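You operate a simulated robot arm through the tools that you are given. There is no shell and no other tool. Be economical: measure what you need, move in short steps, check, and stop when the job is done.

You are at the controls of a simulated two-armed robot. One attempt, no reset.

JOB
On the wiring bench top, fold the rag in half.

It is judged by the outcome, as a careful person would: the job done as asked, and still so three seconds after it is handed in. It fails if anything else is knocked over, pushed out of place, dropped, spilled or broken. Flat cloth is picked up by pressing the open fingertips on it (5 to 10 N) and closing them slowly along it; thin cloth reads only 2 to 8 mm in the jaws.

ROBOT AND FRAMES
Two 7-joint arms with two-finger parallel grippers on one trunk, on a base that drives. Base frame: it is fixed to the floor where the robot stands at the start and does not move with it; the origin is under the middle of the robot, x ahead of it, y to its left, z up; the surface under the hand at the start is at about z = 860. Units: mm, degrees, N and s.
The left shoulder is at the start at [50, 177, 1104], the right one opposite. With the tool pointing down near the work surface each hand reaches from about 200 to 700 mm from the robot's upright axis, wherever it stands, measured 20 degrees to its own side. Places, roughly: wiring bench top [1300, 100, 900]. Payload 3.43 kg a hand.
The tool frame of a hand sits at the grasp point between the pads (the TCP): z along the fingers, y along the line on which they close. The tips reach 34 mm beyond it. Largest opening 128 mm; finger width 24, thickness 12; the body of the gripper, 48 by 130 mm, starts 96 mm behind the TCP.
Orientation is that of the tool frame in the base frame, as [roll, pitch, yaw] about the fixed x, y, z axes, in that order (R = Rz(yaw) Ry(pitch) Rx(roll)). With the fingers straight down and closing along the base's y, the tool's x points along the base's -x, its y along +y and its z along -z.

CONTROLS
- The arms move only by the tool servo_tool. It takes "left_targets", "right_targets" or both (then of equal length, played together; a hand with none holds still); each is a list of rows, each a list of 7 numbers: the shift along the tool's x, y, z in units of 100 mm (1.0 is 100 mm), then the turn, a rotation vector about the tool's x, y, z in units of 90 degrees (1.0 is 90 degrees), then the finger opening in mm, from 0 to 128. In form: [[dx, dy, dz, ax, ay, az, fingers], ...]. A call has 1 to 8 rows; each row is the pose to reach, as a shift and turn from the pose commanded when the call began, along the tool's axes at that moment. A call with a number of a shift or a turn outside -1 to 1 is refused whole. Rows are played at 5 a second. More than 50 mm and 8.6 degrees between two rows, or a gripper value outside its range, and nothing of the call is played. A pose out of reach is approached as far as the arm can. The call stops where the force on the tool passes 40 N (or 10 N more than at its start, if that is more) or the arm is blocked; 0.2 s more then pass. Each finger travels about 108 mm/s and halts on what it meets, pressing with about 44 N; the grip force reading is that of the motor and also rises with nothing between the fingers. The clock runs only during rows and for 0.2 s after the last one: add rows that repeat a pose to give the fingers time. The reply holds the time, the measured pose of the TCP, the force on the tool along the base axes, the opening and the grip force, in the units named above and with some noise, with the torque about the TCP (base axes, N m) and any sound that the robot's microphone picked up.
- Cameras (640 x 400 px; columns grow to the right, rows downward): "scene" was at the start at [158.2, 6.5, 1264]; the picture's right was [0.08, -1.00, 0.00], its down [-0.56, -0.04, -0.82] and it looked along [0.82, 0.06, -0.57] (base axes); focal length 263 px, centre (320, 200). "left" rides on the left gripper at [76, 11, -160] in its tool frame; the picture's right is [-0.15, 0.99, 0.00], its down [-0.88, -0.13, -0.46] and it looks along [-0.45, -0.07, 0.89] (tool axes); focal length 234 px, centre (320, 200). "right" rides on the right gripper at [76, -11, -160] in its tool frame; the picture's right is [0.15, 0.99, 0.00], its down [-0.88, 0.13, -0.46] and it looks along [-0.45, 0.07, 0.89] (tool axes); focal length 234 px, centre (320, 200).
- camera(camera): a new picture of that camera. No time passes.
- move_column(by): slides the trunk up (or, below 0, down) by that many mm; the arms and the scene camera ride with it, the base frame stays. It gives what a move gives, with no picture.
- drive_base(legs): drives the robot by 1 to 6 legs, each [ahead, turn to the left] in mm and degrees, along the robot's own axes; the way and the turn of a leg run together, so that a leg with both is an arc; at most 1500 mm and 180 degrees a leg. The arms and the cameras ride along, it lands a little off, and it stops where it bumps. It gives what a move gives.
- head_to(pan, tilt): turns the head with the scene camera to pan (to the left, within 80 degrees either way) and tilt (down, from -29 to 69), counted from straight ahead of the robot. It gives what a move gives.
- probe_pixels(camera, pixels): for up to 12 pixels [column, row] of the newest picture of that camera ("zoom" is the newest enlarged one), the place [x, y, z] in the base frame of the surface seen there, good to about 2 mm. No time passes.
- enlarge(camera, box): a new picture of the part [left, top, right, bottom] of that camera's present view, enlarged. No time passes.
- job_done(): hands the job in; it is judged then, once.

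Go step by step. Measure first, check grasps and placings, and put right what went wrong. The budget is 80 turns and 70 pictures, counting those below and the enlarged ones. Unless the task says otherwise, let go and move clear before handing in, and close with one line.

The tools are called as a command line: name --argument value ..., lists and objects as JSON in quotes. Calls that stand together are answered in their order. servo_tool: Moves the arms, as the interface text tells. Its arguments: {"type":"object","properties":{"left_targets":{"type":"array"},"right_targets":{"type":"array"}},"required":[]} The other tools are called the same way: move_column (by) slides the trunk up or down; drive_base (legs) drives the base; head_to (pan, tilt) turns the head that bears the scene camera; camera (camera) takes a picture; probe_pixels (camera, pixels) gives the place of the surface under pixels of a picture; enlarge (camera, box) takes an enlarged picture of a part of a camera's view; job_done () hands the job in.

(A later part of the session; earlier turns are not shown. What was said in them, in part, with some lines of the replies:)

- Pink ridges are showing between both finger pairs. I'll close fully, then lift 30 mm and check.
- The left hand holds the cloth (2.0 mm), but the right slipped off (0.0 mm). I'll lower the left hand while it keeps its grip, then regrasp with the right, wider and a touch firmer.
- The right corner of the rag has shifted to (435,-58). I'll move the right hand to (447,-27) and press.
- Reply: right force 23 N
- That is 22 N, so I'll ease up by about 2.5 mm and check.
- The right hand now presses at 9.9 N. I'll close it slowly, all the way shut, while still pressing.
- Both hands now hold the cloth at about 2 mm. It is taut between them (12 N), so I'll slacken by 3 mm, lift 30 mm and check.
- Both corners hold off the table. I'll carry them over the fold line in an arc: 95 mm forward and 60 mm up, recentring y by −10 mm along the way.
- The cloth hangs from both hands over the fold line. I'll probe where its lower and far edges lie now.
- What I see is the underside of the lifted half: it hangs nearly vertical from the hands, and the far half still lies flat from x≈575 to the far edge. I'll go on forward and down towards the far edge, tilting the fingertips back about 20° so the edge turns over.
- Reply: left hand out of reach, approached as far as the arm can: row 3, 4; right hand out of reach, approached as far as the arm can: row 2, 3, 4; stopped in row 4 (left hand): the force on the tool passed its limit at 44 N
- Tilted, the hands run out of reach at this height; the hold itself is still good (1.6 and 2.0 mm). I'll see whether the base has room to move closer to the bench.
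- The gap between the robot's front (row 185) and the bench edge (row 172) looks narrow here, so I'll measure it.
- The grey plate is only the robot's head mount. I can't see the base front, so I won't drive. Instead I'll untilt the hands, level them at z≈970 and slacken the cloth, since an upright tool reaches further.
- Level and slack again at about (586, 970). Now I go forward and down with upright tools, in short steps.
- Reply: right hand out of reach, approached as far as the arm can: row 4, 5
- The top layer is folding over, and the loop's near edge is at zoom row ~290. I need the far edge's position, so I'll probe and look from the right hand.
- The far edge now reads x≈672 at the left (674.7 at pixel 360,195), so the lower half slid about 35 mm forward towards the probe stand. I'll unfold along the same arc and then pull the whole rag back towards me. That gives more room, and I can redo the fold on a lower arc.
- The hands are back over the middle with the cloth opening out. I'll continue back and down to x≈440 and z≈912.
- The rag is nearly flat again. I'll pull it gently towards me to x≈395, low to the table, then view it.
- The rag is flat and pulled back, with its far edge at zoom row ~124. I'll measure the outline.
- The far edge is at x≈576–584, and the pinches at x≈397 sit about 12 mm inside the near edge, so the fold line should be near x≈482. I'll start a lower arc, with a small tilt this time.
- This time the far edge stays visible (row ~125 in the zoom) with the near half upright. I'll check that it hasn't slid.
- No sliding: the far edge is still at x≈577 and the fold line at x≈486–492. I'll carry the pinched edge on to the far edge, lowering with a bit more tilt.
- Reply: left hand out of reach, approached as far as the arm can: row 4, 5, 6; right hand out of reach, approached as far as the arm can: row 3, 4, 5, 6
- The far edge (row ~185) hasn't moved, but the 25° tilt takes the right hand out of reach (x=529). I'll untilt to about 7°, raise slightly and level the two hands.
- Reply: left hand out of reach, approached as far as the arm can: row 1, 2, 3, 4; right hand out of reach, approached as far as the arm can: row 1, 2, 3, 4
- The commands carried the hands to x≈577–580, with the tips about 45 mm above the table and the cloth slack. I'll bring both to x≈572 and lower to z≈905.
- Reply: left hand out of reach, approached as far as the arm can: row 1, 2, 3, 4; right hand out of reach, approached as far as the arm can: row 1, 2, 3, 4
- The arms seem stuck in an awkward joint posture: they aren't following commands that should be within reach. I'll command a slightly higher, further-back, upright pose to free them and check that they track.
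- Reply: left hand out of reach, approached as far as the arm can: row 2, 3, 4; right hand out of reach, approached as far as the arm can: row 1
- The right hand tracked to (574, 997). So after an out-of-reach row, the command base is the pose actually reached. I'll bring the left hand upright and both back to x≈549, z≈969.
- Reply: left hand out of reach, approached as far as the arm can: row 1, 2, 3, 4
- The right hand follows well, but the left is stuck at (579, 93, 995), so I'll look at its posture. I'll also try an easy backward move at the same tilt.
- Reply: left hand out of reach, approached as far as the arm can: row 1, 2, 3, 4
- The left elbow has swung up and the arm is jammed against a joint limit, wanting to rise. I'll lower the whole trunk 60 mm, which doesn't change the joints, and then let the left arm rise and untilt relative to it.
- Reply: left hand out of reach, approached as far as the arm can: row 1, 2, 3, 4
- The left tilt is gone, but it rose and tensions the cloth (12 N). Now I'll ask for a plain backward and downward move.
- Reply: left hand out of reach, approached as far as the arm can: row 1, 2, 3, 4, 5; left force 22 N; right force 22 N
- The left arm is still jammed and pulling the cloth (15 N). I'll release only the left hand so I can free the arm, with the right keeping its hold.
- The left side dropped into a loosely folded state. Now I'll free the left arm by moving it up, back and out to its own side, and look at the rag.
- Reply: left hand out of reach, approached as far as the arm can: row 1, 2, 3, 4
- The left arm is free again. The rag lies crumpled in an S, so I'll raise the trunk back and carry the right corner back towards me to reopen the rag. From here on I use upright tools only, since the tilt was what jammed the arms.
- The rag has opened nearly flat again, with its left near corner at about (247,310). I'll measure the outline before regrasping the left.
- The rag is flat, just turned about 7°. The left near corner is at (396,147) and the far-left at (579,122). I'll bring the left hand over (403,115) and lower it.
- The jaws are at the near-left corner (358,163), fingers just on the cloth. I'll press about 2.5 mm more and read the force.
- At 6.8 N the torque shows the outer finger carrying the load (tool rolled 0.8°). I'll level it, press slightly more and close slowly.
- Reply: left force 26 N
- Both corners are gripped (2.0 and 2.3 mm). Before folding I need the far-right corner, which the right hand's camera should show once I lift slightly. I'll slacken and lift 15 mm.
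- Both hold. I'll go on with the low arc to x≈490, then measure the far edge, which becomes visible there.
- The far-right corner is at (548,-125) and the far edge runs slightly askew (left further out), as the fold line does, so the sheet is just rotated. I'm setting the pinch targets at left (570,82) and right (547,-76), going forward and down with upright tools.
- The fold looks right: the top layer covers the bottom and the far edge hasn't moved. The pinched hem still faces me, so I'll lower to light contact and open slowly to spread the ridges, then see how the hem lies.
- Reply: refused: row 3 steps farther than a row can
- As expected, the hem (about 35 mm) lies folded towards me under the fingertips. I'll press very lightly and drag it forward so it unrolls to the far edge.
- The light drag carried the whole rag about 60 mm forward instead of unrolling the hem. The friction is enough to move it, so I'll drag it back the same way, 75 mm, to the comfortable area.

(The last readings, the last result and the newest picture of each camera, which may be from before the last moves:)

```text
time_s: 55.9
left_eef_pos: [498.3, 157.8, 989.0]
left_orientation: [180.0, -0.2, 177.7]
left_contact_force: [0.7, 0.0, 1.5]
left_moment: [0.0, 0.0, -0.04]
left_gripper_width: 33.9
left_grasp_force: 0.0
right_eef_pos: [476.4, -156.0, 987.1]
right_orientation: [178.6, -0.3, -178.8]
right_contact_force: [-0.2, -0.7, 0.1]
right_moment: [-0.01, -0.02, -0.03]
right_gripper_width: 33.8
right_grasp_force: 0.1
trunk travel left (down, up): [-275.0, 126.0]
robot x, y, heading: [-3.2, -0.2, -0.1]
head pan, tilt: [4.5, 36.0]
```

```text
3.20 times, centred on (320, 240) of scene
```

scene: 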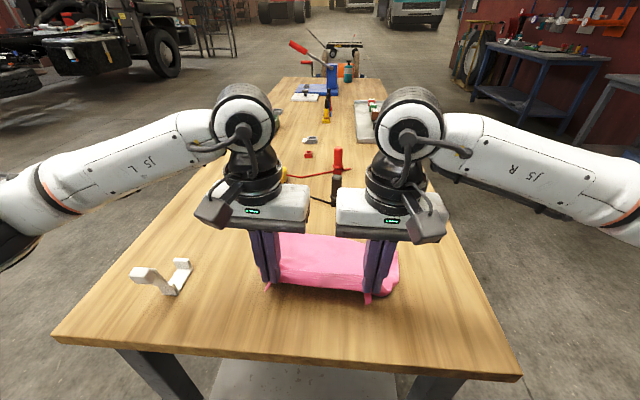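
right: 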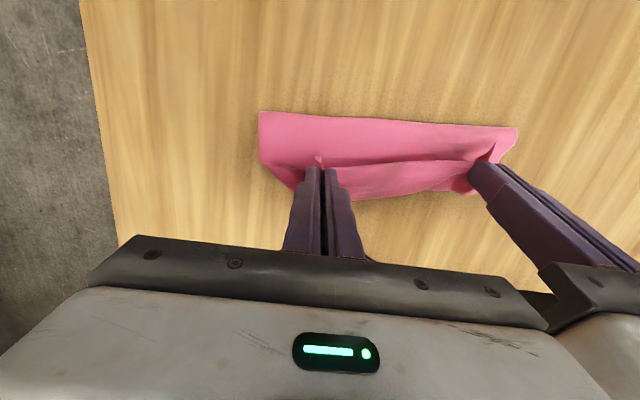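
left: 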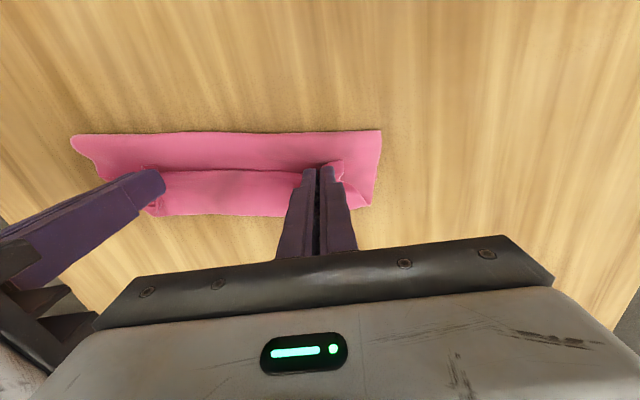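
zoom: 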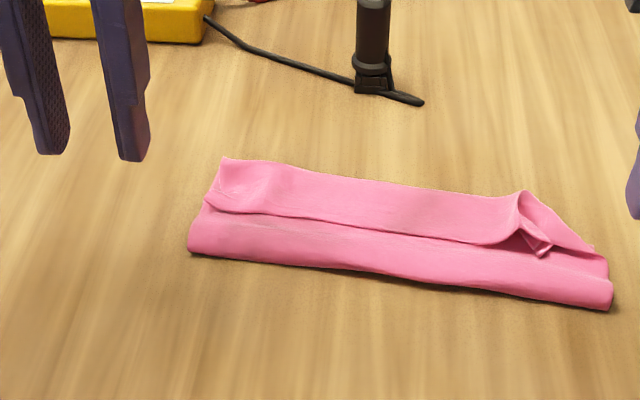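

Now I see it clearly: the rag is folded over, but a hem strip (zoom rows 160–245) is still turned back towards me. I'll measure the layers.

probe_pixels --camera "zoom" --pixels '[[190, 250], [400, 281], [611, 308], [210, 205], [370, 230], [490, 243], [225, 160], [370, 182], [520, 195], [592, 248], [545, 250], [370, 255]]'

```text
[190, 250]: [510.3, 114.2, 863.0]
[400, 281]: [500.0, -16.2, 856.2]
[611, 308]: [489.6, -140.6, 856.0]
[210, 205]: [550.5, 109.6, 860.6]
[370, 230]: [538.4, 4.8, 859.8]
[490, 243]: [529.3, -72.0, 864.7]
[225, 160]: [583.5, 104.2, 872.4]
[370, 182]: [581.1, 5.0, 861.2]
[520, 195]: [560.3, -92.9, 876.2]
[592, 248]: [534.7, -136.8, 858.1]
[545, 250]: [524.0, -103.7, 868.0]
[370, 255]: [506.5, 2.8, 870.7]
```

The rag is effectively Z-folded: the lower layer is about 80 mm deep, the upper about 80, plus a 43 mm hem turned back. I'll regrip the hem's free edge (x≈546 left, 530 right) with the fingers tilted forward 35°. That way, standing upright later will turn the hem over. First I'll test whether that tilt is reachable.

servo_tool --left_targets '[[-0.1, -0.16, 0, 0, -0.08, 0, 30], [-0.2, -0.32, 0.1, 0, -0.16, 0, 30], [-0.3, -0.5, 0.2, 0, -0.24, 0, 30], [-0.4, -0.65, 0.3, 0, -0.32, 0, 30], [-0.43, -0.77, 0.42, 0, -0.39, 0, 30], [-0.43, -0.77, 0.49, 0, -0.39, 0, 30], [-0.43, -0.77, 0.49, 0, -0.39, 0, 30]]' --right_targets '[[-0.1, 0.2, 0, 0, -0.08, 0, 30], [-0.2, 0.4, 0.1, 0, -0.16, 0, 30], [-0.3, 0.6, 0.2, 0, -0.24, 0, 30], [-0.4, 0.8, 0.3, 0, -0.32, 0, 30], [-0.5, 0.95, 0.4, 0, -0.39, 0, 30], [-0.5, 0.95, 0.47, 0, -0.39, 0, 30], [-0.5, 0.95, 0.47, 0, -0.39, 0, 30]]'

enlarge --camera "scene" --box '[220, 180, 420, 300]'

```text
time_s: 57.5
left_eef_pos: [538.0, 76.0, 940.3]
left_orientation: [-179.9, 34.8, 177.7]
left_contact_force: [-0.1, 0.2, -0.4]
left_moment: [0.02, 0.01, 0.05]
left_gripper_width: 30.1
left_grasp_force: 0.0
right_eef_pos: [525.9, -54.4, 942.4]
right_orientation: [178.2, 34.8, -179.9]
right_contact_force: [-0.2, -0.6, -0.4]
right_moment: [-0.02, 0.02, -0.01]
right_gripper_width: 30.0
right_grasp_force: 0.0
trunk travel left (down, up): [-275.0, 126.0]
robot x, y, heading: [2.4, 0.3, -0.1]
head pan, tilt: [4.5, 36.0]
```

```text
3.20 times, centred on (320, 240) of scene
```

zoom: 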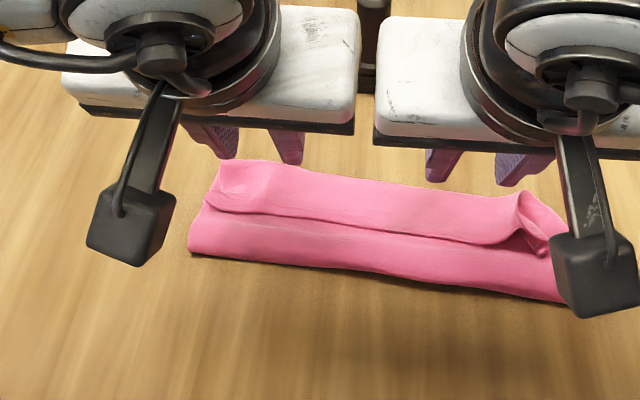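

The forward tilt is reachable. I'll go down to just above the hem edge, level the right hand's 1.8° roll, and look.

servo_tool --left_targets '[[0.1, 0, 0.18, 0, 0, 0, 30], [0.195, 0, 0.35, 0, 0, 0, 30], [0.195, 0, 0.35, 0, 0, 0, 30]]' --right_targets '[[0.12, -0.05, 0.17, 0.02, 0, 0, 30], [0.24, -0.05, 0.345, 0.02, 0, 0, 30], [0.24, -0.05, 0.345, 0.02, 0, 0, 30]]'

camera --camera "left"

camera --camera "right"

```text
time_s: 58.3
left_eef_pos: [540.6, 75.8, 901.3]
left_orientation: [-179.8, 35.0, 177.9]
left_contact_force: [0.0, 0.0, 0.1]
left_moment: [0.02, 0.06, -0.01]
left_gripper_width: 30.2
left_grasp_force: 0.0
right_eef_pos: [526.1, -59.3, 899.3]
right_orientation: [179.9, 34.7, -179.9]
right_contact_force: [0.4, -0.7, 0.1]
right_moment: [0.01, 0.01, -0.02]
right_gripper_width: 30.1
right_grasp_force: 0.1
trunk travel left (down, up): [-275.0, 126.0]
robot x, y, heading: [1.9, 0.2, -0.1]
head pan, tilt: [4.5, 36.0]
```

```text
14 pictures are left
```

left: 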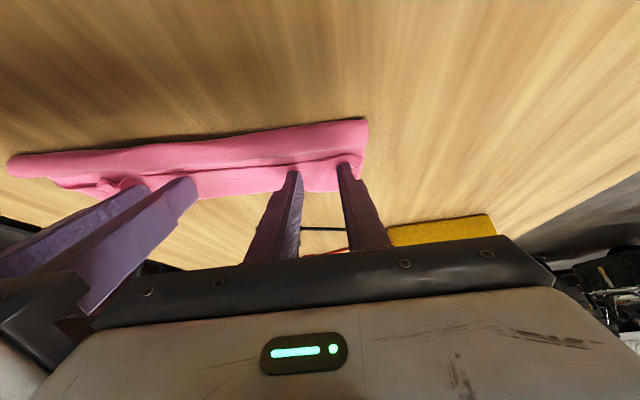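

```text
13 pictures are left
```

right: 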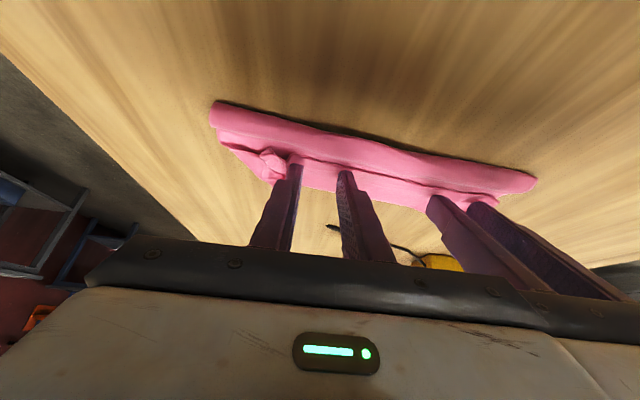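

The fingertips sit just inside the hem's free edge on both hands. I'll lower to light contact and read the forces.

servo_tool --left_targets '[[0.017, 0, 0.025, 0, 0, 0, 30], [0.028, 0, 0.041, 0, 0, 0, 30], [0.028, 0, 0.041, 0, 0, 0, 30]]' --right_targets '[[0.012, 0, 0.016, 0, 0, 0, 30], [0.02, 0, 0.028, 0, 0, 0, 30], [0.02, 0, 0.028, 0, 0, 0, 30]]'

```text
time_s: 59.1
left_eef_pos: [541.2, 75.5, 898.0]
left_orientation: [-180.0, 35.1, 177.7]
left_contact_force: [-2.5, -1.6, 9.7]
left_moment: [0.05, -0.03, 0.02]
left_gripper_width: 30.0
left_grasp_force: 0.0
right_eef_pos: [523.9, -58.4, 898.1]
right_orientation: [179.9, 35.0, -180.0]
right_contact_force: [2.1, -1.1, 5.0]
right_moment: [-0.05, -0.07, 0.0]
right_gripper_width: 29.7
right_grasp_force: 0.1
trunk travel left (down, up): [-275.0, 126.0]
robot x, y, heading: [1.0, -0.9, -0.0]
head pan, tilt: [4.5, 36.0]
```

Contact is good (9.7 and 5 N). I'll close slowly on the hem, then check the openings.

servo_tool --left_targets '[[0, 0, 0, 0, 0, 0, 26], [0, 0, 0, 0, 0, 0, 22], [0, 0, 0, 0, 0, 0, 18], [0, 0, 0, 0, 0, 0, 14], [0, 0, 0, 0, 0, 0, 10], [0, 0, 0, 0, 0, 0, 6], [0, 0, 0, 0, 0, 0, 0], [0, 0, 0, 0, 0, 0, 0]]' --right_targets '[[0.004, 0, 0.006, 0, 0, 0, 26], [0.004, 0, 0.006, 0, 0, 0, 22], [0.004, 0, 0.006, 0, 0, 0, 18], [0.004, 0, 0.006, 0, 0, 0, 14], [0.004, 0, 0.006, 0, 0, 0, 10], [0.004, 0, 0.006, 0, 0, 0, 6], [0.004, 0, 0.006, 0, 0, 0, 0], [0.004, 0, 0.006, 0, 0, 0, 0]]'

servo_tool --left_targets '[[-0.1, -0.02, -0.15, 0, 0, 0, 0], [-0.2, -0.02, -0.28, 0, 0, 0, 0], [-0.2, -0.02, -0.28, 0, 0, 0, 0]]' --right_targets '[[-0.1, 0.02, -0.15, 0, 0, 0, 0], [-0.2, 0.02, -0.28, 0, 0, 0, 0], [-0.2, 0.02, -0.28, 0, 0, 0, 0]]'

camera --camera "left"

```text
time_s: 60.9
left_eef_pos: [540.7, 75.9, 896.3]
left_orientation: [-179.8, 35.2, 177.7]
left_contact_force: [-0.8, -4.6, 14.1]
left_moment: [-0.09, -0.16, -0.07]
left_gripper_width: 1.4
left_grasp_force: 36.3
right_eef_pos: [522.4, -58.0, 897.9]
right_orientation: [179.8, 34.9, -179.9]
right_contact_force: [1.0, 5.3, 8.8]
right_moment: [0.21, -0.14, 0.1]
right_gripper_width: 1.9
right_grasp_force: 36.5
trunk travel left (down, up): [-275.0, 126.0]
robot x, y, heading: [-5.1, 0.8, -0.0]
head pan, tilt: [4.5, 36.0]
```

```text
time_s: 61.7
left_eef_pos: [542.2, 72.8, 931.7]
left_orientation: [-180.0, 34.7, 177.9]
left_contact_force: [0.1, -0.8, 0.2]
left_moment: [-0.05, 0.03, 0.01]
left_gripper_width: 0.9
left_grasp_force: 36.0
right_eef_pos: [523.5, -55.1, 930.3]
right_orientation: [179.9, 34.7, -179.9]
right_contact_force: [-0.6, 1.3, 0.0]
right_moment: [0.01, 0.01, 0.03]
right_gripper_width: 2.1
right_grasp_force: 36.8
trunk travel left (down, up): [-275.0, 126.0]
robot x, y, heading: [0.1, 0.8, -0.2]
head pan, tilt: [4.5, 36.0]
```

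```text
12 pictures are left
```

left: 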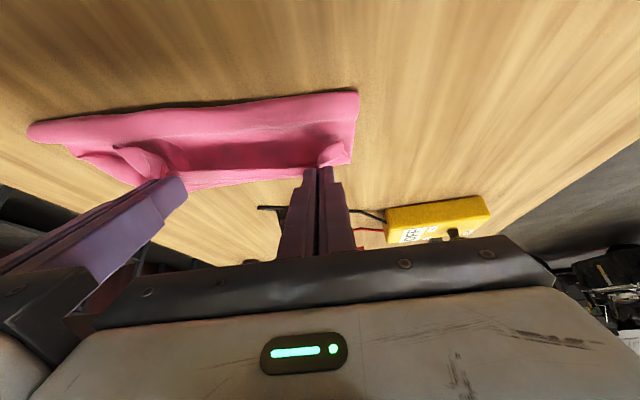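

Both hands lifted the hem (0.9 and 2.1 mm). Now I rotate the tools upright while moving the tips forward to the far edge, so the hem turns over.

servo_tool --left_targets '[[-0.08, 0, 0.0, 0, 0.08, 0, 0], [-0.16, 0, 0.03, 0, 0.16, 0, 0], [-0.24, 0, 0.07, 0, 0.24, 0, 0], [-0.32, 0, 0.12, 0, 0.32, 0, 0], [-0.4, 0, 0.17, 0, 0.4, 0, 0], [-0.4, 0, 0.17, 0, 0.4, 0, 0]]' --right_targets '[[-0.07, 0, 0.0, 0, 0.08, 0, 0], [-0.14, 0, 0.02, 0, 0.16, 0, 0], [-0.21, 0, 0.05, 0, 0.24, 0, 0], [-0.28, 0, 0.08, 0, 0.32, 0, 0], [-0.34, 0, 0.12, 0, 0.4, 0, 0], [-0.34, 0, 0.12, 0, 0.4, 0, 0]]'

enlarge --camera "scene" --box '[220, 170, 420, 290]'

```text
time_s: 63.1
left_eef_pos: [584.2, 72.8, 939.8]
left_orientation: [179.9, -1.3, 177.7]
left_contact_force: [-5.2, 10.4, -7.6]
left_moment: [-1.53, -0.42, -0.21]
left_gripper_width: 1.3
left_grasp_force: 35.8
right_eef_pos: [560.4, -56.9, 940.0]
right_orientation: [180.0, -1.2, -180.0]
right_contact_force: [5.2, -11.2, 8.2]
right_moment: [2.54, 0.25, -0.7]
right_gripper_width: 2.0
right_grasp_force: 37.3
trunk travel left (down, up): [-275.0, 126.0]
robot x, y, heading: [0.5, -1.6, 0.1]
head pan, tilt: [4.5, 36.0]
```

```text
3.20 times, centred on (320, 230) of scene
```

zoom: 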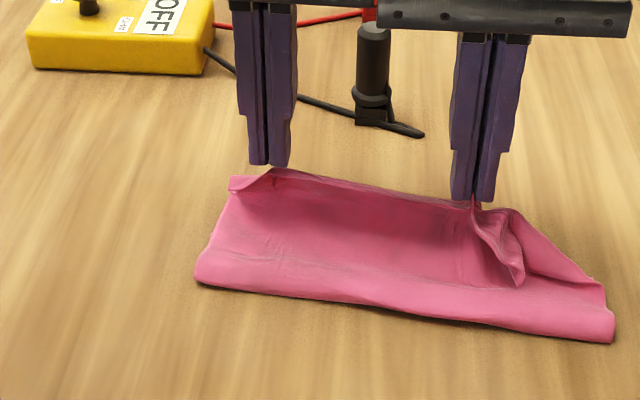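

Excellent: the hem has unrolled and the edge now stands at the fingertips. The ±10 N in y is the gripper bodies touching each other (130 mm apart), so I'll spread them 4 mm each and probe the fold line.

servo_tool --left_targets '[[0, 0.04, 0, 0, 0, 0, 0], [0, 0.05, 0, 0, 0, 0, 0]]' --right_targets '[[0, -0.04, 0, 0, 0, 0, 0], [0, -0.05, 0, 0, 0, 0, 0]]'

probe_pixels --camera "zoom" --pixels '[[197, 282], [400, 312], [613, 340], [605, 283], [590, 275], [233, 182], [510, 212], [523, 284], [200, 255]]'

camera --camera "left"

camera --camera "right"

```text
time_s: 63.7
left_eef_pos: [584.2, 75.1, 940.4]
left_orientation: [-179.7, -0.9, 177.5]
left_contact_force: [-2.8, -9.2, -0.3]
left_moment: [-0.36, 0.08, 0.05]
left_gripper_width: 1.3
left_grasp_force: 36.5
right_eef_pos: [558.7, -59.1, 939.4]
right_orientation: [179.8, -1.4, -179.7]
right_contact_force: [2.1, 9.5, -0.5]
right_moment: [0.32, -0.09, -0.1]
right_gripper_width: 2.0
right_grasp_force: 36.6
trunk travel left (down, up): [-275.0, 126.0]
robot x, y, heading: [-3.7, 0.3, -0.0]
head pan, tilt: [4.5, 36.0]
```

```text
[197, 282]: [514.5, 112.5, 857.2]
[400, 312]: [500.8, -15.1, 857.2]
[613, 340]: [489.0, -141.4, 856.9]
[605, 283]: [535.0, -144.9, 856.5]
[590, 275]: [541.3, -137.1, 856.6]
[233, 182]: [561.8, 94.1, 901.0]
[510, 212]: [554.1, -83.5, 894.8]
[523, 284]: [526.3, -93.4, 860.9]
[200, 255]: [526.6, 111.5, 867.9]
```

```text
10 pictures are left
```

left: 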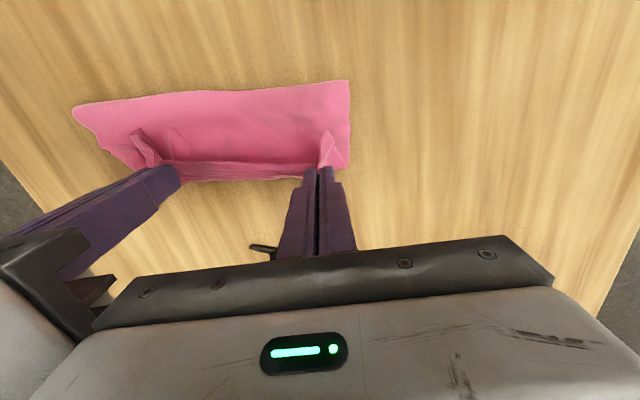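

```text
9 pictures are left
```

right: 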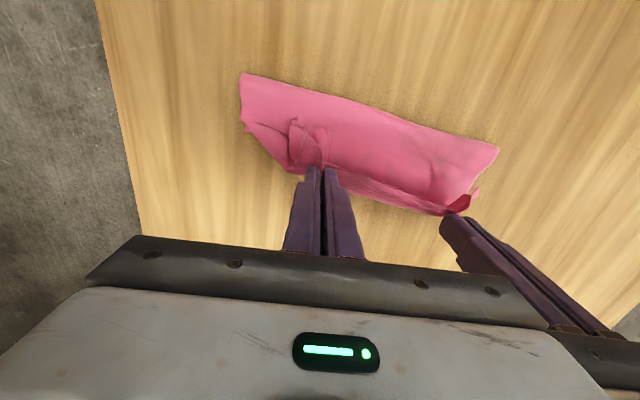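

The rag is clean now: the upper layer rises from the fold line (x≈489–514) to the edge at the fingers. I'll lower onto the far edge, nudging slightly forward, and open slowly.

servo_tool --left_targets '[[0, -0.01, 0.12, 0, 0, 0, 0], [0, -0.01, 0.24, 0, 0, 0, 0], [-0.02, -0.01, 0.34, 0, 0, 0, 0], [-0.04, -0.01, 0.4, 0, 0, 0, 0], [-0.06, -0.01, 0.42, 0, 0, 0, 0], [-0.06, -0.01, 0.42, 0, 0, 0, 0]]' --right_targets '[[0, 0.01, 0.12, 0, 0, 0, 0], [0, 0.01, 0.24, 0, 0, 0, 0], [-0.02, 0.01, 0.34, 0, 0, 0, 0], [-0.04, 0.01, 0.4, 0, 0, 0, 0], [-0.06, 0.01, 0.42, 0, 0, 0, 0], [-0.06, 0.01, 0.42, 0, 0, 0, 0]]'

enlarge --camera "scene" --box '[220, 170, 420, 290]'

```text
time_s: 65.1
left_eef_pos: [589.2, 77.7, 897.2]
left_orientation: [180.0, -1.0, 177.8]
left_contact_force: [-1.7, -4.3, 4.2]
left_moment: [-0.19, 0.07, 0.05]
left_gripper_width: 0.5
left_grasp_force: 35.0
right_eef_pos: [562.5, -59.6, 899.3]
right_orientation: [-180.0, -1.1, -179.9]
right_contact_force: [-1.0, 4.0, 8.3]
right_moment: [0.17, 0.06, -0.06]
right_gripper_width: 1.9
right_grasp_force: 37.2
trunk travel left (down, up): [-275.0, 126.0]
robot x, y, heading: [2.2, 0.7, 0.1]
head pan, tilt: [4.5, 36.0]
```

```text
3.20 times, centred on (320, 230) of scene
```

zoom: 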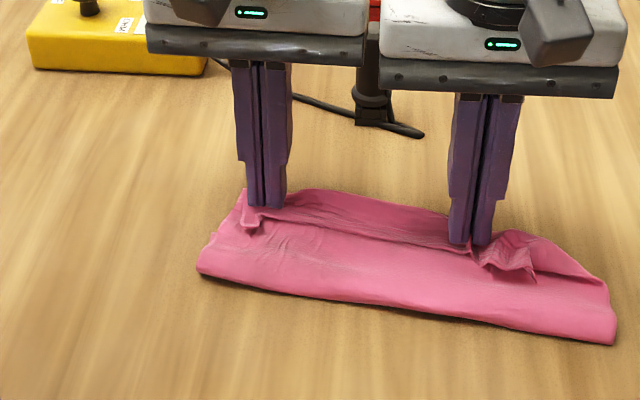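

Lowered here, the free edge flops back again (line from (290,215) to (450,245)), because the upper layer still has slack. I'll lift slightly, pull forward until the upper layer is straight, and set it down there.

servo_tool --left_targets '[[0, 0, -0.2, 0, 0, 0, 0], [-0.1, 0, -0.25, 0, 0, 0, 0], [-0.2, 0, -0.2, 0, 0, 0, 0], [-0.28, 0, -0.12, 0, 0, 0, 0], [-0.3, 0, -0.04, 0, 0, 0, 0], [-0.3, 0, 0, 0, 0, 0, 0], [-0.3, 0, 0, 0, 0, 0, 0]]' --right_targets '[[0, 0, -0.2, 0, 0, 0, 0], [-0.1, 0, -0.25, 0, 0, 0, 0], [-0.2, 0, -0.2, 0, 0, 0, 0], [-0.28, 0, -0.12, 0, 0, 0, 0], [-0.3, 0, -0.04, 0, 0, 0, 0], [-0.3, 0, 0, 0, 0, 0, 0], [-0.3, 0, 0, 0, 0, 0, 0]]'

enlarge --camera "scene" --box '[220, 170, 420, 290]'

```text
time_s: 66.7
left_eef_pos: [621.3, 76.0, 897.2]
left_orientation: [-180.0, -1.0, 177.7]
left_contact_force: [-0.1, -2.7, 2.4]
left_moment: [-0.1, 0.05, 0.05]
left_gripper_width: 0.4
left_grasp_force: 35.8
right_eef_pos: [593.7, -60.2, 899.4]
right_orientation: [179.9, -1.1, -179.8]
right_contact_force: [1.4, 2.4, 8.2]
right_moment: [0.08, -0.05, -0.03]
right_gripper_width: 2.1
right_grasp_force: 37.3
trunk travel left (down, up): [-275.0, 126.0]
robot x, y, heading: [0.6, 1.1, -0.0]
head pan, tilt: [4.5, 36.0]
```

```text
3.20 times, centred on (320, 230) of scene
```

zoom: 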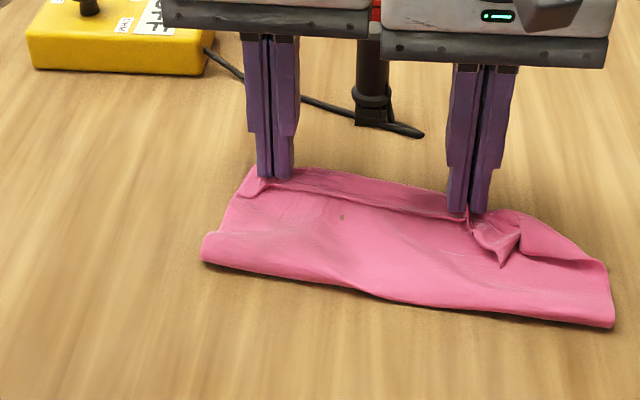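

The upper layer is now straight with only a narrow lip at the edge. I'll open slowly, rise clear, and look at the result.

servo_tool --left_targets '[[0, 0, -0.01, 0, 0, 0, 6], [0, 0, -0.01, 0, 0, 0, 14], [0, 0, -0.02, 0, 0, 0, 22], [0, 0, -0.03, 0, 0, 0, 30], [0, 0, -0.3, 0, 0, 0, 30], [0, 0, -0.7, 0, 0, 0, 30], [0.3, 0.1, -0.9, 0, 0, 0, 30], [0.6, 0.4, -0.9, 0, 0, 0, 30]]' --right_targets '[[0, 0, -0.01, 0, 0, 0, 6], [0, 0, -0.01, 0, 0, 0, 14], [0, 0, -0.02, 0, 0, 0, 22], [0, 0, -0.03, 0, 0, 0, 30], [0, 0, -0.3, 0, 0, 0, 30], [0, 0, -0.7, 0, 0, 0, 30], [0.3, -0.1, -0.9, 0, 0, 0, 30], [0.6, -0.4, -0.9, 0, 0, 0, 30]]'

enlarge --camera "scene" --box '[240, 180, 420, 290]'

```text
time_s: 68.5
left_eef_pos: [562.9, 120.8, 986.2]
left_orientation: [-180.0, -1.1, 177.7]
left_contact_force: [0.3, 0.1, -0.1]
left_moment: [0.01, 0.01, 0.0]
left_gripper_width: 30.0
left_grasp_force: 0.1
right_eef_pos: [534.2, -104.0, 991.9]
right_orientation: [180.0, -1.2, -179.8]
right_contact_force: [0.7, -0.1, -0.1]
right_moment: [0.0, -0.04, 0.02]
right_gripper_width: 30.0
right_grasp_force: 0.2
trunk travel left (down, up): [-275.0, 126.0]
robot x, y, heading: [-2.6, 1.4, 0.0]
head pan, tilt: [4.5, 36.0]
```

```text
3.56 times, centred on (330, 235) of scene
```

zoom: 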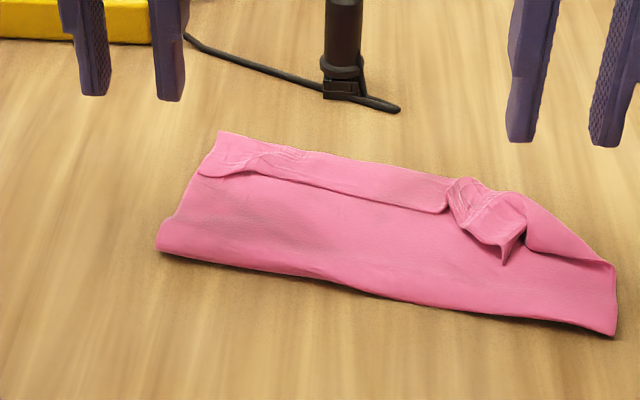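

probe_pixels --camera "zoom" --pixels '[[158, 250], [360, 292], [614, 334], [614, 268], [198, 172], [222, 135], [330, 158], [345, 190], [440, 212], [448, 178], [503, 258], [527, 245]]'

```text
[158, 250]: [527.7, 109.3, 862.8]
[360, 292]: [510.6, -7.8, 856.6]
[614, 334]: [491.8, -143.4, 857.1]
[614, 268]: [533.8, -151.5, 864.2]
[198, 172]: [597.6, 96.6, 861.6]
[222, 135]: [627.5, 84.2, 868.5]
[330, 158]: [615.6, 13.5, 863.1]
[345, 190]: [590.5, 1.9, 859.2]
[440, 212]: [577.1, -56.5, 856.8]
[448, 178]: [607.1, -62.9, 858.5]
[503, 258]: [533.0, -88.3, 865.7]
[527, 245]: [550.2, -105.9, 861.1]
```

Result: the near fold is at x≈492–528, and the pinch-marked strip at the far side is still a 28 mm hem turned back. The lower layer is too shallow (only about 45–70 mm), so this isn't a clean half. The forward-tilted grip worked well, so I'll regrip the hem that way, draw it back to open the rag flat, and refold without letting go.

servo_tool --left_targets '[[-0.06, -0.1, 0, 0, -0.08, 0, 30], [-0.12, -0.2, 0.1, 0, -0.16, 0, 30], [-0.18, -0.3, 0.2, 0, -0.24, 0, 30], [-0.24, -0.4, 0.3, 0, -0.32, 0, 30], [-0.28, -0.5, 0.42, 0, -0.39, 0, 30], [-0.28, -0.5, 0.5, 0, -0.39, 0, 30], [-0.28, -0.5, 0.5, 0, -0.39, 0, 30]]' --right_targets '[[-0.07, 0.07, 0, 0, -0.08, 0, 30], [-0.14, 0.14, 0.1, 0, -0.16, 0, 30], [-0.21, 0.21, 0.2, 0, -0.24, 0, 30], [-0.28, 0.28, 0.3, 0, -0.32, 0, 30], [-0.36, 0.36, 0.42, 0, -0.39, 0, 30], [-0.36, 0.36, 0.55, 0, -0.39, 0, 30], [-0.36, 0.36, 0.55, 0, -0.39, 0, 30]]'

```text
time_s: 70.1
left_eef_pos: [590.2, 69.0, 937.0]
left_orientation: [-179.8, 34.1, 177.7]
left_contact_force: [-0.1, -0.6, -0.3]
left_moment: [0.0, -0.02, -0.01]
left_gripper_width: 29.9
left_grasp_force: 0.0
right_eef_pos: [572.4, -64.7, 933.6]
right_orientation: [179.8, 33.8, -179.9]
right_contact_force: [0.3, 0.0, -0.2]
right_moment: [0.04, 0.02, 0.0]
right_gripper_width: 29.9
right_grasp_force: 0.0
trunk travel left (down, up): [-275.0, 126.0]
robot x, y, heading: [1.4, -1.5, -0.2]
head pan, tilt: [4.5, 36.0]
```

In place above the hem. I'm going down to light contact.

servo_tool --left_targets '[[0.11, 0, 0.16, 0, 0, 0, 30], [0.19, 0, 0.28, 0, 0, 0, 30], [0.216, 0, 0.319, 0, 0, 0, 30], [0.216, 0, 0.319, 0, 0, 0, 30]]' --right_targets '[[0.1, -0.02, 0.14, 0, 0, 0, 30], [0.18, -0.02, 0.24, 0, 0, 0, 30], [0.21, -0.02, 0.275, 0, 0, 0, 30], [0.21, -0.02, 0.275, 0, 0, 0, 30]]'

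```text
time_s: 71.1
left_eef_pos: [588.8, 65.6, 897.3]
left_orientation: [-179.9, 34.0, 177.8]
left_contact_force: [0.2, -0.2, 1.6]
left_moment: [0.03, -0.02, 0.02]
left_gripper_width: 30.0
left_grasp_force: 0.0
right_eef_pos: [570.5, -66.9, 897.9]
right_orientation: [179.9, 33.9, -179.8]
right_contact_force: [-0.4, 0.7, 0.0]
right_moment: [-0.03, -0.04, -0.01]
right_gripper_width: 30.0
right_grasp_force: 0.1
trunk travel left (down, up): [-275.0, 126.0]
robot x, y, heading: [2.0, -1.2, 0.1]
head pan, tilt: [4.5, 36.0]
```

servo_tool --left_targets '[[0.01, 0.02, 0.015, 0, 0, 0, 30], [0.011, 0.02, 0.018, 0, 0, 0, 30], [0.011, 0.02, 0.018, 0, 0, 0, 30]]' --right_targets '[[0.012, 0, 0.018, 0, 0, 0, 30], [0.017, 0, 0.026, 0, 0, 0, 30], [0.017, 0, 0.026, 0, 0, 0, 30]]'

```text
time_s: 71.9
left_eef_pos: [590.1, 68.5, 896.8]
left_orientation: [-179.8, 34.1, 177.7]
left_contact_force: [0.4, -1.5, 5.1]
left_moment: [0.04, -0.06, -0.05]
left_gripper_width: 29.4
left_grasp_force: 0.0
right_eef_pos: [568.5, -66.2, 896.9]
right_orientation: [179.9, 34.0, -179.9]
right_contact_force: [1.0, 0.9, 3.4]
right_moment: [0.04, -0.03, -0.03]
right_gripper_width: 30.2
right_grasp_force: 0.0
trunk travel left (down, up): [-275.0, 126.0]
robot x, y, heading: [0.6, 2.5, -0.0]
head pan, tilt: [4.5, 36.0]
```

Contact is 5 and 3.4 N. I'll press a hair more, close slowly, then lift to check the grip.

servo_tool --left_targets '[[0.005, 0, 0.008, 0, 0, 0, 26], [0.005, 0, 0.008, 0, 0, 0, 22], [0.005, 0, 0.008, 0, 0, 0, 18], [0.005, 0, 0.008, 0, 0, 0, 14], [0.005, 0, 0.008, 0, 0, 0, 10], [0.005, 0, 0.008, 0, 0, 0, 6], [0.005, 0, 0.008, 0, 0, 0, 0], [0.005, 0, 0.008, 0, 0, 0, 0]]' --right_targets '[[0.008, 0, 0.012, 0, 0, 0, 26], [0.008, 0, 0.012, 0, 0, 0, 22], [0.008, 0, 0.012, 0, 0, 0, 18], [0.008, 0, 0.012, 0, 0, 0, 14], [0.008, 0, 0.012, 0, 0, 0, 10], [0.008, 0, 0.012, 0, 0, 0, 6], [0.008, 0, 0.012, 0, 0, 0, 0], [0.008, 0, 0.012, 0, 0, 0, 0]]'

servo_tool --left_targets '[[-0.1, 0, -0.15, 0, 0, 0, 0], [-0.2, 0, -0.3, 0, 0, 0, 0], [-0.2, 0, -0.3, 0, 0, 0, 0]]' --right_targets '[[-0.1, 0, -0.15, 0, 0, 0, 0], [-0.2, 0, -0.3, 0, 0, 0, 0], [-0.2, 0, -0.3, 0, 0, 0, 0]]'

camera --camera "left"

```text
time_s: 73.7
left_eef_pos: [587.8, 68.5, 898.3]
left_orientation: [180.0, 34.2, 177.8]
left_contact_force: [1.6, 0.5, 9.7]
left_moment: [0.08, -0.09, 0.02]
left_gripper_width: 0.1
left_grasp_force: 33.5
right_eef_pos: [568.1, -67.3, 896.0]
right_orientation: [180.0, 34.1, -179.9]
right_contact_force: [0.8, -2.8, 13.9]
right_moment: [-0.02, -0.15, -0.05]
right_gripper_width: 2.3
right_grasp_force: 37.3
trunk travel left (down, up): [-275.0, 126.0]
robot x, y, heading: [-0.3, -0.7, -0.2]
head pan, tilt: [4.5, 36.0]
```

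```text
time_s: 74.5
left_eef_pos: [589.5, 69.8, 931.0]
left_orientation: [180.0, 33.8, 177.7]
left_contact_force: [-0.2, -0.7, 0.9]
left_moment: [0.02, 0.01, -0.01]
left_gripper_width: 0.0
left_grasp_force: 32.9
right_eef_pos: [568.8, -68.1, 931.6]
right_orientation: [180.0, 33.8, -179.8]
right_contact_force: [0.5, 0.0, -0.9]
right_moment: [0.01, -0.01, 0.01]
right_gripper_width: 2.1
right_grasp_force: 37.1
trunk travel left (down, up): [-275.0, 126.0]
robot x, y, heading: [-4.5, 1.1, -0.3]
head pan, tilt: [4.5, 36.0]
```

```text
5 pictures are left
```

left: 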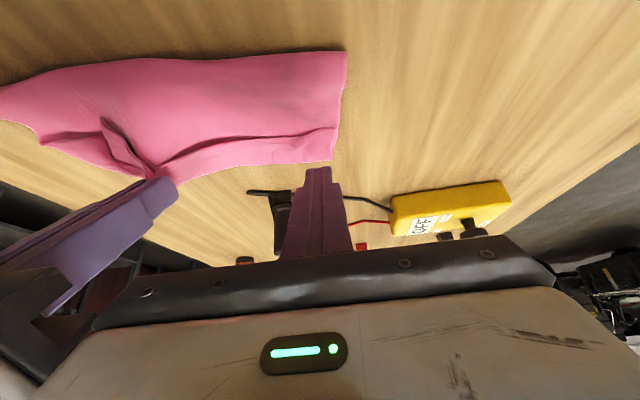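

The left jaw closed empty (0.0 mm), but the right holds (2.1 mm). A single-handed pull opened the rag flat last time, so I'll retract the left hand and carry the right corner back in an arc.

servo_tool --left_targets '[[0.0, 0.15, -0.25, 0, 0, 0, 30], [0.02, 0.3, -0.5, 0, 0, 0, 30], [0.04, 0.45, -0.75, 0, 0, 0, 30], [0.05, 0.6, -1.0, 0, 0, 0, 30], [0.05, 0.6, -1.0, 0, 0, 0, 30]]' --right_targets '[[0.096, 0, -0.306, 0, 0, 0, 0], [0.33, 0, -0.585, 0, 0, 0, 0], [0.65, 0.03, -0.74, 0, 0, 0, 0], [0.91, 0.05, -0.8, 0, 0, 0, 0], [0.91, 0.05, -0.8, 0, 0, 0, 0]]'

servo_tool --right_targets '[[0.275, 0, -0.04, 0, 0, 0, 0], [0.555, 0, -0.073, 0, 0, 0, 0], [0.8, 0, -0.06, 0, 0, 0, 0], [0.8, 0, -0.06, 0, 0, 0, 0]]'

camera --camera "scene"

```text
time_s: 75.7
left_eef_pos: [532.6, 129.3, 1010.6]
left_orientation: [-179.9, 34.0, 177.7]
left_contact_force: [-0.1, 0.1, -0.6]
left_moment: [0.01, 0.02, 0.0]
left_gripper_width: 30.0
left_grasp_force: 0.0
right_eef_pos: [447.0, -61.8, 944.3]
right_orientation: [-180.0, 33.8, -180.0]
right_contact_force: [-0.2, -0.4, 0.1]
right_moment: [0.02, -0.04, 0.01]
right_gripper_width: 2.3
right_grasp_force: 36.5
trunk travel left (down, up): [-275.0, 126.0]
robot x, y, heading: [-2.3, 1.9, 0.1]
head pan, tilt: [4.5, 36.0]
```

```text
time_s: 76.7
left_eef_pos: [530.2, 129.2, 1011.3]
left_orientation: [-179.9, 34.1, 177.6]
left_contact_force: [0.3, 0.1, -0.3]
left_moment: [-0.01, 0.0, -0.03]
left_gripper_width: 29.9
left_grasp_force: 0.1
right_eef_pos: [377.4, -63.5, 904.7]
right_orientation: [180.0, 33.9, -179.9]
right_contact_force: [-0.2, 0.0, 0.3]
right_moment: [0.06, 0.0, 0.03]
right_gripper_width: 2.4
right_grasp_force: 37.3
trunk travel left (down, up): [-275.0, 126.0]
robot x, y, heading: [-3.2, -0.8, 0.3]
head pan, tilt: [4.5, 36.0]
```

```text
4 pictures are left
```

scene: 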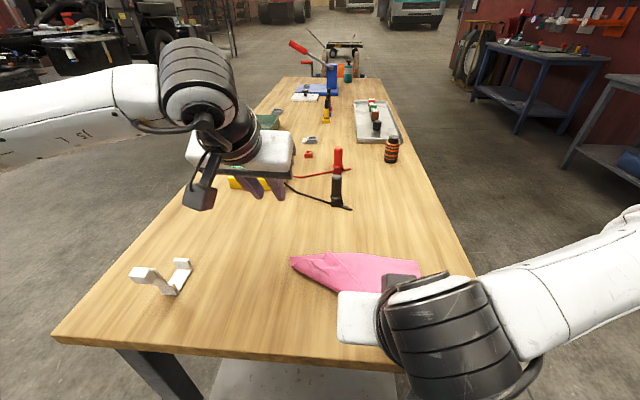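

The right hand now hides most of the rag. The visible part (291–420, 252–295) seems turned, with a fold at its left end, so I'll probe it before spending another picture.

probe_pixels --camera "scene" --pixels '[[293, 259], [310, 255], [330, 253], [370, 254], [415, 262], [294, 267], [310, 275], [336, 288], [345, 265], [320, 265], [375, 275], [330, 275]]'

```text
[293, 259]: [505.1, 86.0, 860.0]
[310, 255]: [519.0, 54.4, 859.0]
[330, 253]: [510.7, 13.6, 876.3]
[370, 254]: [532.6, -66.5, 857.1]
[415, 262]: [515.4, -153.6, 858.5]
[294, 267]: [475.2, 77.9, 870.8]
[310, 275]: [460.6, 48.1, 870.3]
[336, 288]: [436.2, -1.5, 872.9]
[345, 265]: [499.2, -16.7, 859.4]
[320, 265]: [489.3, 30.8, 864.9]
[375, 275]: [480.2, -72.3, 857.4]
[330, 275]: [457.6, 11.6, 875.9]
```

The right part is flat, but the near-left corner is still folded diagonally over it: the fold runs from (475,78) to (436,-2), with the flap on top. I'll pinch that flap with the left hand, held upright, near (488,43), and carry it out to the near-left. First I position above it.

servo_tool --left_targets '[[0.12, -0.16, 0.05, 0, 0.08, 0, 30], [0.25, -0.32, 0.1, 0, 0.16, 0, 30], [0.39, -0.5, 0.16, 0, 0.24, 0, 30], [0.53, -0.67, 0.22, 0, 0.31, 0, 30], [0.685, -0.84, 0.263, 0, 0.378, 0, 30], [0.685, -0.84, 0.263, 0, 0.378, 0, 30]]'

camera --camera "left"

```text
time_s: 78.1
left_eef_pos: [485.1, 49.1, 950.6]
left_orientation: [-180.0, -0.2, 177.7]
left_contact_force: [0.4, -0.1, -0.4]
left_moment: [0.02, 0.01, 0.04]
left_gripper_width: 30.1
left_grasp_force: 0.1
right_eef_pos: [377.0, -63.5, 904.8]
right_orientation: [180.0, 33.9, -180.0]
right_contact_force: [-0.9, -0.2, 0.6]
right_moment: [0.03, 0.02, -0.02]
right_gripper_width: 2.0
right_grasp_force: 37.6
trunk travel left (down, up): [-275.0, 126.0]
robot x, y, heading: [3.2, -0.9, 0.0]
head pan, tilt: [4.5, 36.0]
```

```text
3 pictures are left
```

left: 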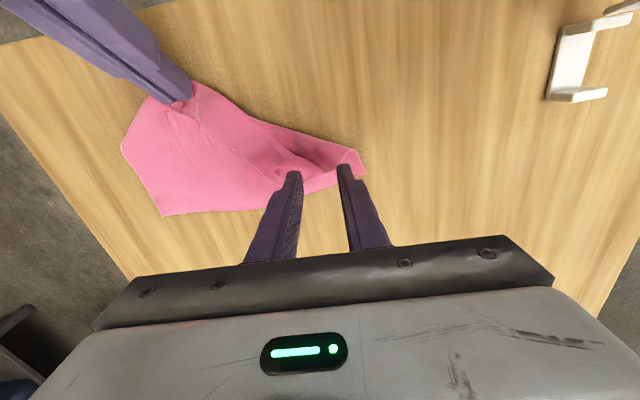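

I see it now: the flap is the strip between the fold boundary (200,90)→(360,155) and its free edge (200,115)→(285,178). I'll probe it to choose the pinch.

probe_pixels --camera "left" --pixels '[[205, 125], [240, 155], [265, 178], [285, 178], [310, 165], [325, 178], [275, 150], [300, 145], [345, 155], [362, 165], [245, 125], [275, 195]]'

```text
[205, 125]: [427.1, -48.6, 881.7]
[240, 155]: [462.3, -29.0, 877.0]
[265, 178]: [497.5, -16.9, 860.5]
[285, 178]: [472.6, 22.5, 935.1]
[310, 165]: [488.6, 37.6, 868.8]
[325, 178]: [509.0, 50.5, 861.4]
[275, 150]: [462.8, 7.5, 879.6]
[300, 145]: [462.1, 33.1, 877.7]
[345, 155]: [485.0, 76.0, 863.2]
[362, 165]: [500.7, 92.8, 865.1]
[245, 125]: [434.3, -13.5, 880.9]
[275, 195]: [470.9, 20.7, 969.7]
```

I'll pinch the flap at about (478,15), where it is a raised single layer on top, and press gently.

servo_tool --left_targets '[[0.07, -0.34, 0.1, 0, 0, 0, 30], [0.07, -0.34, 0.3, 0, 0, 0, 30], [0.07, -0.34, 0.45, 0, 0, 0, 30], [0.07, -0.34, 0.51, 0, 0, 0, 30], [0.07, -0.34, 0.525, 0, 0, 0, 30], [0.07, -0.34, 0.525, 0, 0, 0, 30]]'

```text
time_s: 79.5
left_eef_pos: [479.0, 14.1, 898.8]
left_orientation: [-180.0, -0.1, 177.7]
left_contact_force: [0.6, -0.4, 0.8]
left_moment: [0.03, 0.0, 0.0]
left_gripper_width: 29.6
left_grasp_force: 0.0
right_eef_pos: [378.3, -64.4, 904.8]
right_orientation: [-179.9, 33.9, -180.0]
right_contact_force: [0.3, -0.3, -0.1]
right_moment: [0.02, -0.01, -0.01]
right_gripper_width: 2.3
right_grasp_force: 36.9
trunk travel left (down, up): [-275.0, 126.0]
robot x, y, heading: [1.4, 2.4, -0.2]
head pan, tilt: [4.5, 36.0]
```

Nearly in contact. I'll press 2 mm more while closing slowly, then lift 30 mm.

servo_tool --left_targets '[[0, 0, 0.02, 0, 0, 0, 30], [0, 0, 0.025, 0, 0, 0, 25], [0, 0, 0.025, 0, 0, 0, 20], [0, 0, 0.025, 0, 0, 0, 15], [0, 0, 0.025, 0, 0, 0, 10], [0, 0, 0.025, 0, 0, 0, 5], [0, 0, 0.025, 0, 0, 0, 0], [0, 0, 0.025, 0, 0, 0, 0]]'

servo_tool --left_targets '[[0, 0, -0.15, 0, 0, 0, 0], [0, 0, -0.35, 0, 0, 0, 0], [0, 0, -0.35, 0, 0, 0, 0]]'

```text
time_s: 81.3
left_eef_pos: [477.4, 14.5, 897.1]
left_orientation: [-179.9, 0.1, 177.7]
left_contact_force: [0.6, -0.4, 6.2]
left_moment: [-0.03, 0.0, -0.01]
left_gripper_width: 0.2
left_grasp_force: 32.9
right_eef_pos: [376.7, -64.5, 905.3]
right_orientation: [180.0, 33.9, -179.9]
right_contact_force: [-0.5, -0.4, -0.7]
right_moment: [0.02, -0.03, -0.01]
right_gripper_width: 2.4
right_grasp_force: 36.5
trunk travel left (down, up): [-275.0, 126.0]
robot x, y, heading: [-1.3, -2.5, 0.1]
head pan, tilt: [4.5, 36.0]
```

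```text
time_s: 82.1
left_eef_pos: [477.6, 14.6, 931.3]
left_orientation: [180.0, 0.0, 177.8]
left_contact_force: [-0.5, 1.2, -0.7]
left_moment: [-0.03, 0.02, 0.0]
left_gripper_width: 0.0
left_grasp_force: 32.6
right_eef_pos: [378.4, -64.7, 904.5]
right_orientation: [180.0, 33.8, -179.9]
right_contact_force: [-1.2, 0.1, -0.3]
right_moment: [0.02, -0.01, 0.01]
right_gripper_width: 2.3
right_grasp_force: 37.1
trunk travel left (down, up): [-275.0, 126.0]
robot x, y, heading: [-3.5, -1.1, -0.0]
head pan, tilt: [4.5, 36.0]
```

It missed (0.0 mm), because the press was too light at the start. I'll retry with a wider opening and a firmer press of about 10 N.

servo_tool --left_targets '[[0, 0, 0, 0, 0, 0, 40], [0, 0, 0.15, 0, 0, 0, 40], [0, 0, 0.3, 0, 0, 0, 40], [0, 0, 0.36, 0, 0, 0, 40], [0, 0, 0.375, 0, 0, 0, 40], [0, 0, 0.375, 0, 0, 0, 40]]'

```text
time_s: 83.5
left_eef_pos: [476.9, 14.5, 896.7]
left_orientation: [-179.9, 0.2, 177.7]
left_contact_force: [-3.5, -0.8, 17.7]
left_moment: [0.23, 0.01, 0.05]
left_gripper_width: 40.2
left_grasp_force: 0.1
right_eef_pos: [377.3, -64.1, 905.2]
right_orientation: [180.0, 34.0, -179.9]
right_contact_force: [0.1, 0.2, 0.3]
right_moment: [0.0, -0.01, -0.02]
right_gripper_width: 2.4
right_grasp_force: 36.9
trunk travel left (down, up): [-275.0, 126.0]
robot x, y, heading: [-2.5, 1.6, -0.0]
head pan, tilt: [4.5, 36.0]
```

At 17.7 N the press is firm; I'll ease it by 0.8 mm and close slowly, then lift.

servo_tool --left_targets '[[0, 0, -0.008, 0, 0, 0, 36], [0, 0, -0.008, 0, 0, 0, 31], [0, 0, -0.008, 0, 0, 0, 26], [0, 0, -0.008, 0, 0, 0, 21], [0, 0, -0.008, 0, 0, 0, 15], [0, 0, -0.008, 0, 0, 0, 9], [0, 0, -0.008, 0, 0, 0, 3], [0, 0, -0.008, 0, 0, 0, 0]]'

servo_tool --left_targets '[[0, 0, 0, 0, 0, 0, 0], [0, 0, -0.15, 0, 0, 0, 0], [0, 0, -0.35, 0, 0, 0, 0], [0, 0, -0.35, 0, 0, 0, 0]]'

```text
time_s: 85.3
left_eef_pos: [477.3, 16.3, 896.0]
left_orientation: [-179.9, 0.1, 177.8]
left_contact_force: [-1.3, -0.7, 24.7]
left_moment: [-0.05, -0.06, 0.0]
left_gripper_width: 2.5
left_grasp_force: 37.1
right_eef_pos: [377.7, -64.6, 906.0]
right_orientation: [179.9, 34.1, -179.9]
right_contact_force: [1.3, 0.6, 0.3]
right_moment: [0.07, -0.05, -0.03]
right_gripper_width: 2.3
right_grasp_force: 36.3
trunk travel left (down, up): [-275.0, 126.0]
robot x, y, heading: [-0.5, 0.2, -0.3]
head pan, tilt: [4.5, 36.0]
```

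```text
time_s: 86.3
left_eef_pos: [475.3, 17.0, 930.4]
left_orientation: [-179.9, -0.1, 177.7]
left_contact_force: [-2.8, -3.6, -1.4]
left_moment: [-0.1, 0.03, 0.08]
left_gripper_width: 2.7
left_grasp_force: 37.0
right_eef_pos: [378.4, -64.4, 904.4]
right_orientation: [180.0, 33.8, -179.9]
right_contact_force: [2.8, 3.0, 1.5]
right_moment: [0.13, -0.11, 0.01]
right_gripper_width: 1.9
right_grasp_force: 37.3
trunk travel left (down, up): [-275.0, 126.0]
robot x, y, heading: [-3.2, -1.6, 0.2]
head pan, tilt: [4.5, 36.0]
```

The flap is gripped (2.7 mm) with the right still holding. I'll swing the left pinch out to the near-left, around the right pinch, to open the rag flat.

servo_tool --left_targets '[[0.2, 0.1, -0.2, 0, 0, 0, 0], [0.42, 0.24, -0.25, 0, 0, 0, 0], [0.62, 0.36, -0.15, 0, 0, 0, 0], [0.78, 0.45, 0.0, 0, 0, 0, 0], [0.85, 0.47, 0.2, 0, 0, 0, 0], [0.85, 0.47, 0.25, 0, 0, 0, 0]]'

camera --camera "left"

```text
time_s: 87.7
left_eef_pos: [395.9, 61.4, 906.0]
left_orientation: [-179.3, 0.1, 177.6]
left_contact_force: [2.1, -26.1, 1.2]
left_moment: [-0.97, -0.12, 0.37]
left_gripper_width: 2.9
left_grasp_force: 37.0
right_eef_pos: [377.8, -60.9, 904.7]
right_orientation: [179.5, 33.5, -179.8]
right_contact_force: [-2.9, 27.0, 1.4]
right_moment: [0.94, 0.08, 0.41]
right_gripper_width: 3.6
right_grasp_force: 38.1
trunk travel left (down, up): [-275.0, 126.0]
robot x, y, heading: [-0.0, -2.0, 0.0]
head pan, tilt: [4.5, 36.0]
```

```text
2 pictures are left
5 turns are left
```

left: 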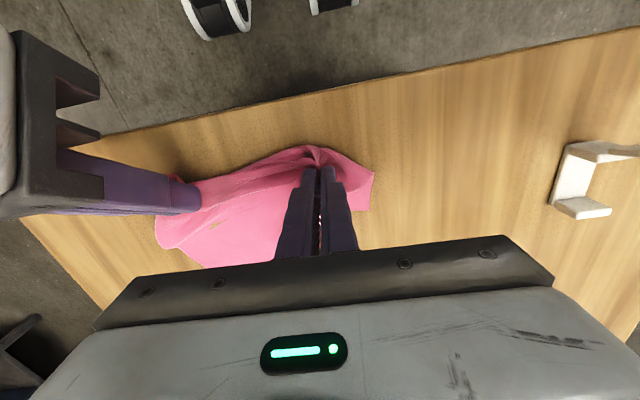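

Both pinches hold, but only 5 turns are left. I'll make the fold now: slacken, carry both pinches forward in a low arc with the present tilts kept (the gripper bodies clear each other that way), then lower, open and retreat.

servo_tool --left_targets '[[-0.12, -0.02, -0.15, 0, 0, 0, 0], [-0.32, -0.02, -0.35, 0, 0, 0, 0], [-0.54, -0.02, -0.48, 0, 0, 0, 0], [-0.74, -0.02, -0.5, 0, 0, 0, 0], [-0.88, -0.02, -0.42, 0, 0, 0, 0], [-0.88, -0.02, -0.42, 0, 0, 0, 0]]' --right_targets '[[-0.184, 0.01, -0.058, 0, 0, 0, 0], [-0.462, 0.01, -0.111, 0, 0, 0, 0], [-0.717, 0.01, -0.096, 0, 0, 0, 0], [-0.894, 0.01, 0.0, 0, 0, 0, 0], [-0.966, 0.01, 0.144, 0, 0, 0, 0], [-0.966, 0.01, 0.144, 0, 0, 0, 0]]'

```text
time_s: 89.1
left_eef_pos: [484.8, 60.3, 950.7]
left_orientation: [-179.8, 0.2, 177.7]
left_contact_force: [1.6, -16.2, 0.7]
left_moment: [-0.61, -0.09, 0.26]
left_gripper_width: 2.7
left_grasp_force: 37.5
right_eef_pos: [466.4, -59.3, 948.5]
right_orientation: [179.7, 33.8, -179.9]
right_contact_force: [-2.1, 16.3, 0.1]
right_moment: [0.61, 0.07, 0.23]
right_gripper_width: 2.8
right_grasp_force: 37.5
trunk travel left (down, up): [-275.0, 126.0]
robot x, y, heading: [1.1, -0.6, 0.1]
head pan, tilt: [4.5, 36.0]
4 turns are left
```

Both still hold, over the fold. One look shows me where the far edge is before I set it down.

camera --camera "scene"

```text
1 pictures are left
3 turns are left
```

scene: 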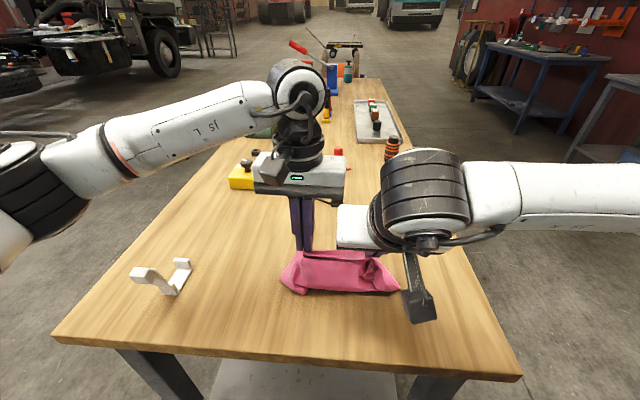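

The fold line sits at about row 290 (x≈440), so the far edge should be near x≈535. I'll carry the edge there, lower it and open slowly.

servo_tool --left_targets '[[-0.16, 0, 0.06, 0, 0, 0, 0], [-0.3, 0, 0.18, 0, 0, 0, 0], [-0.4, 0, 0.33, 0, 0, 0, 0], [-0.45, 0, 0.45, 0, 0, 0, 0], [-0.48, 0, 0.5, 0, 0, 0, 0], [-0.48, 0, 0.5, 0, 0, 0, 12], [-0.48, 0, 0.5, 0, 0, 0, 26], [-0.48, 0, 0.49, 0, 0, 0, 42]]' --right_targets '[[-0.099, 0, 0.14, 0, 0, 0, 0], [-0.148, 0, 0.317, 0, 0, 0, 0], [-0.153, 0, 0.49, 0, 0, 0, 0], [-0.139, 0, 0.6, 0, 0, 0, 0], [-0.124, 0, 0.64, 0, 0, 0, 0], [-0.124, 0, 0.64, 0, 0, 0, 12], [-0.124, 0, 0.64, 0, 0, 0, 26], [-0.124, 0, 0.63, 0, 0, 0, 42]]'

```text
time_s: 90.9
left_eef_pos: [530.9, 58.0, 897.5]
left_orientation: [180.0, 0.0, 177.8]
left_contact_force: [0.1, -0.3, 0.4]
left_moment: [0.0, 0.01, 0.0]
left_gripper_width: 41.6
left_grasp_force: 0.1
right_eef_pos: [511.6, -60.4, 902.2]
right_orientation: [-180.0, 33.8, -179.9]
right_contact_force: [-0.5, -0.1, -0.5]
right_moment: [-0.04, 0.01, -0.01]
right_gripper_width: 42.1
right_grasp_force: 0.0
trunk travel left (down, up): [-275.0, 126.0]
robot x, y, heading: [0.2, -1.3, -0.0]
head pan, tilt: [4.5, 36.0]
2 turns are left
```

Both hands have let go with no force on them. I'll rise straight up, clear of the rag.

servo_tool --left_targets '[[0, 0, -0.3, 0, 0, 0, 42], [0, 0, -0.6, 0, 0, 0, 42], [0, 0, -0.95, 0, 0, 0, 42], [0, 0.3, -1.0, 0, 0, 0, 42], [0, 0.6, -1.0, 0, 0, 0, 42]]' --right_targets '[[-0.17, 0, -0.25, 0, 0, 0, 42], [-0.34, 0, -0.5, 0, 0, 0, 42], [-0.53, 0, -0.79, 0, 0, 0, 42], [-0.53, -0.3, -0.79, 0, 0, 0, 42], [-0.53, -0.6, -0.79, 0, 0, 0, 42]]'

```text
time_s: 92.1
left_eef_pos: [532.7, 119.8, 999.5]
left_orientation: [-179.8, 0.0, 177.7]
left_contact_force: [0.3, 0.6, -0.3]
left_moment: [-0.01, 0.01, -0.02]
left_gripper_width: 42.0
left_grasp_force: 0.0
right_eef_pos: [511.5, -119.6, 995.7]
right_orientation: [180.0, 33.9, -179.7]
right_contact_force: [0.1, 0.5, -0.3]
right_moment: [0.01, 0.05, -0.03]
right_gripper_width: 42.3
right_grasp_force: 0.0
trunk travel left (down, up): [-275.0, 126.0]
robot x, y, heading: [-2.1, -1.9, -0.0]
head pan, tilt: [4.5, 36.0]
1 turns are left
```

Both hands are clear and empty. I'm handing in on the last turn without a final picture of the rag.

job_done

```text
The job is handed in.
```

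I folded the near half of the rag over towards the far edge and let go, but I ran out of turns before I could look at the result. I can't say it is a neat half: earlier tries left a strip of the edge turned back, and this one may have too. In the pictures I took, nothing else on the bench was knocked or moved.
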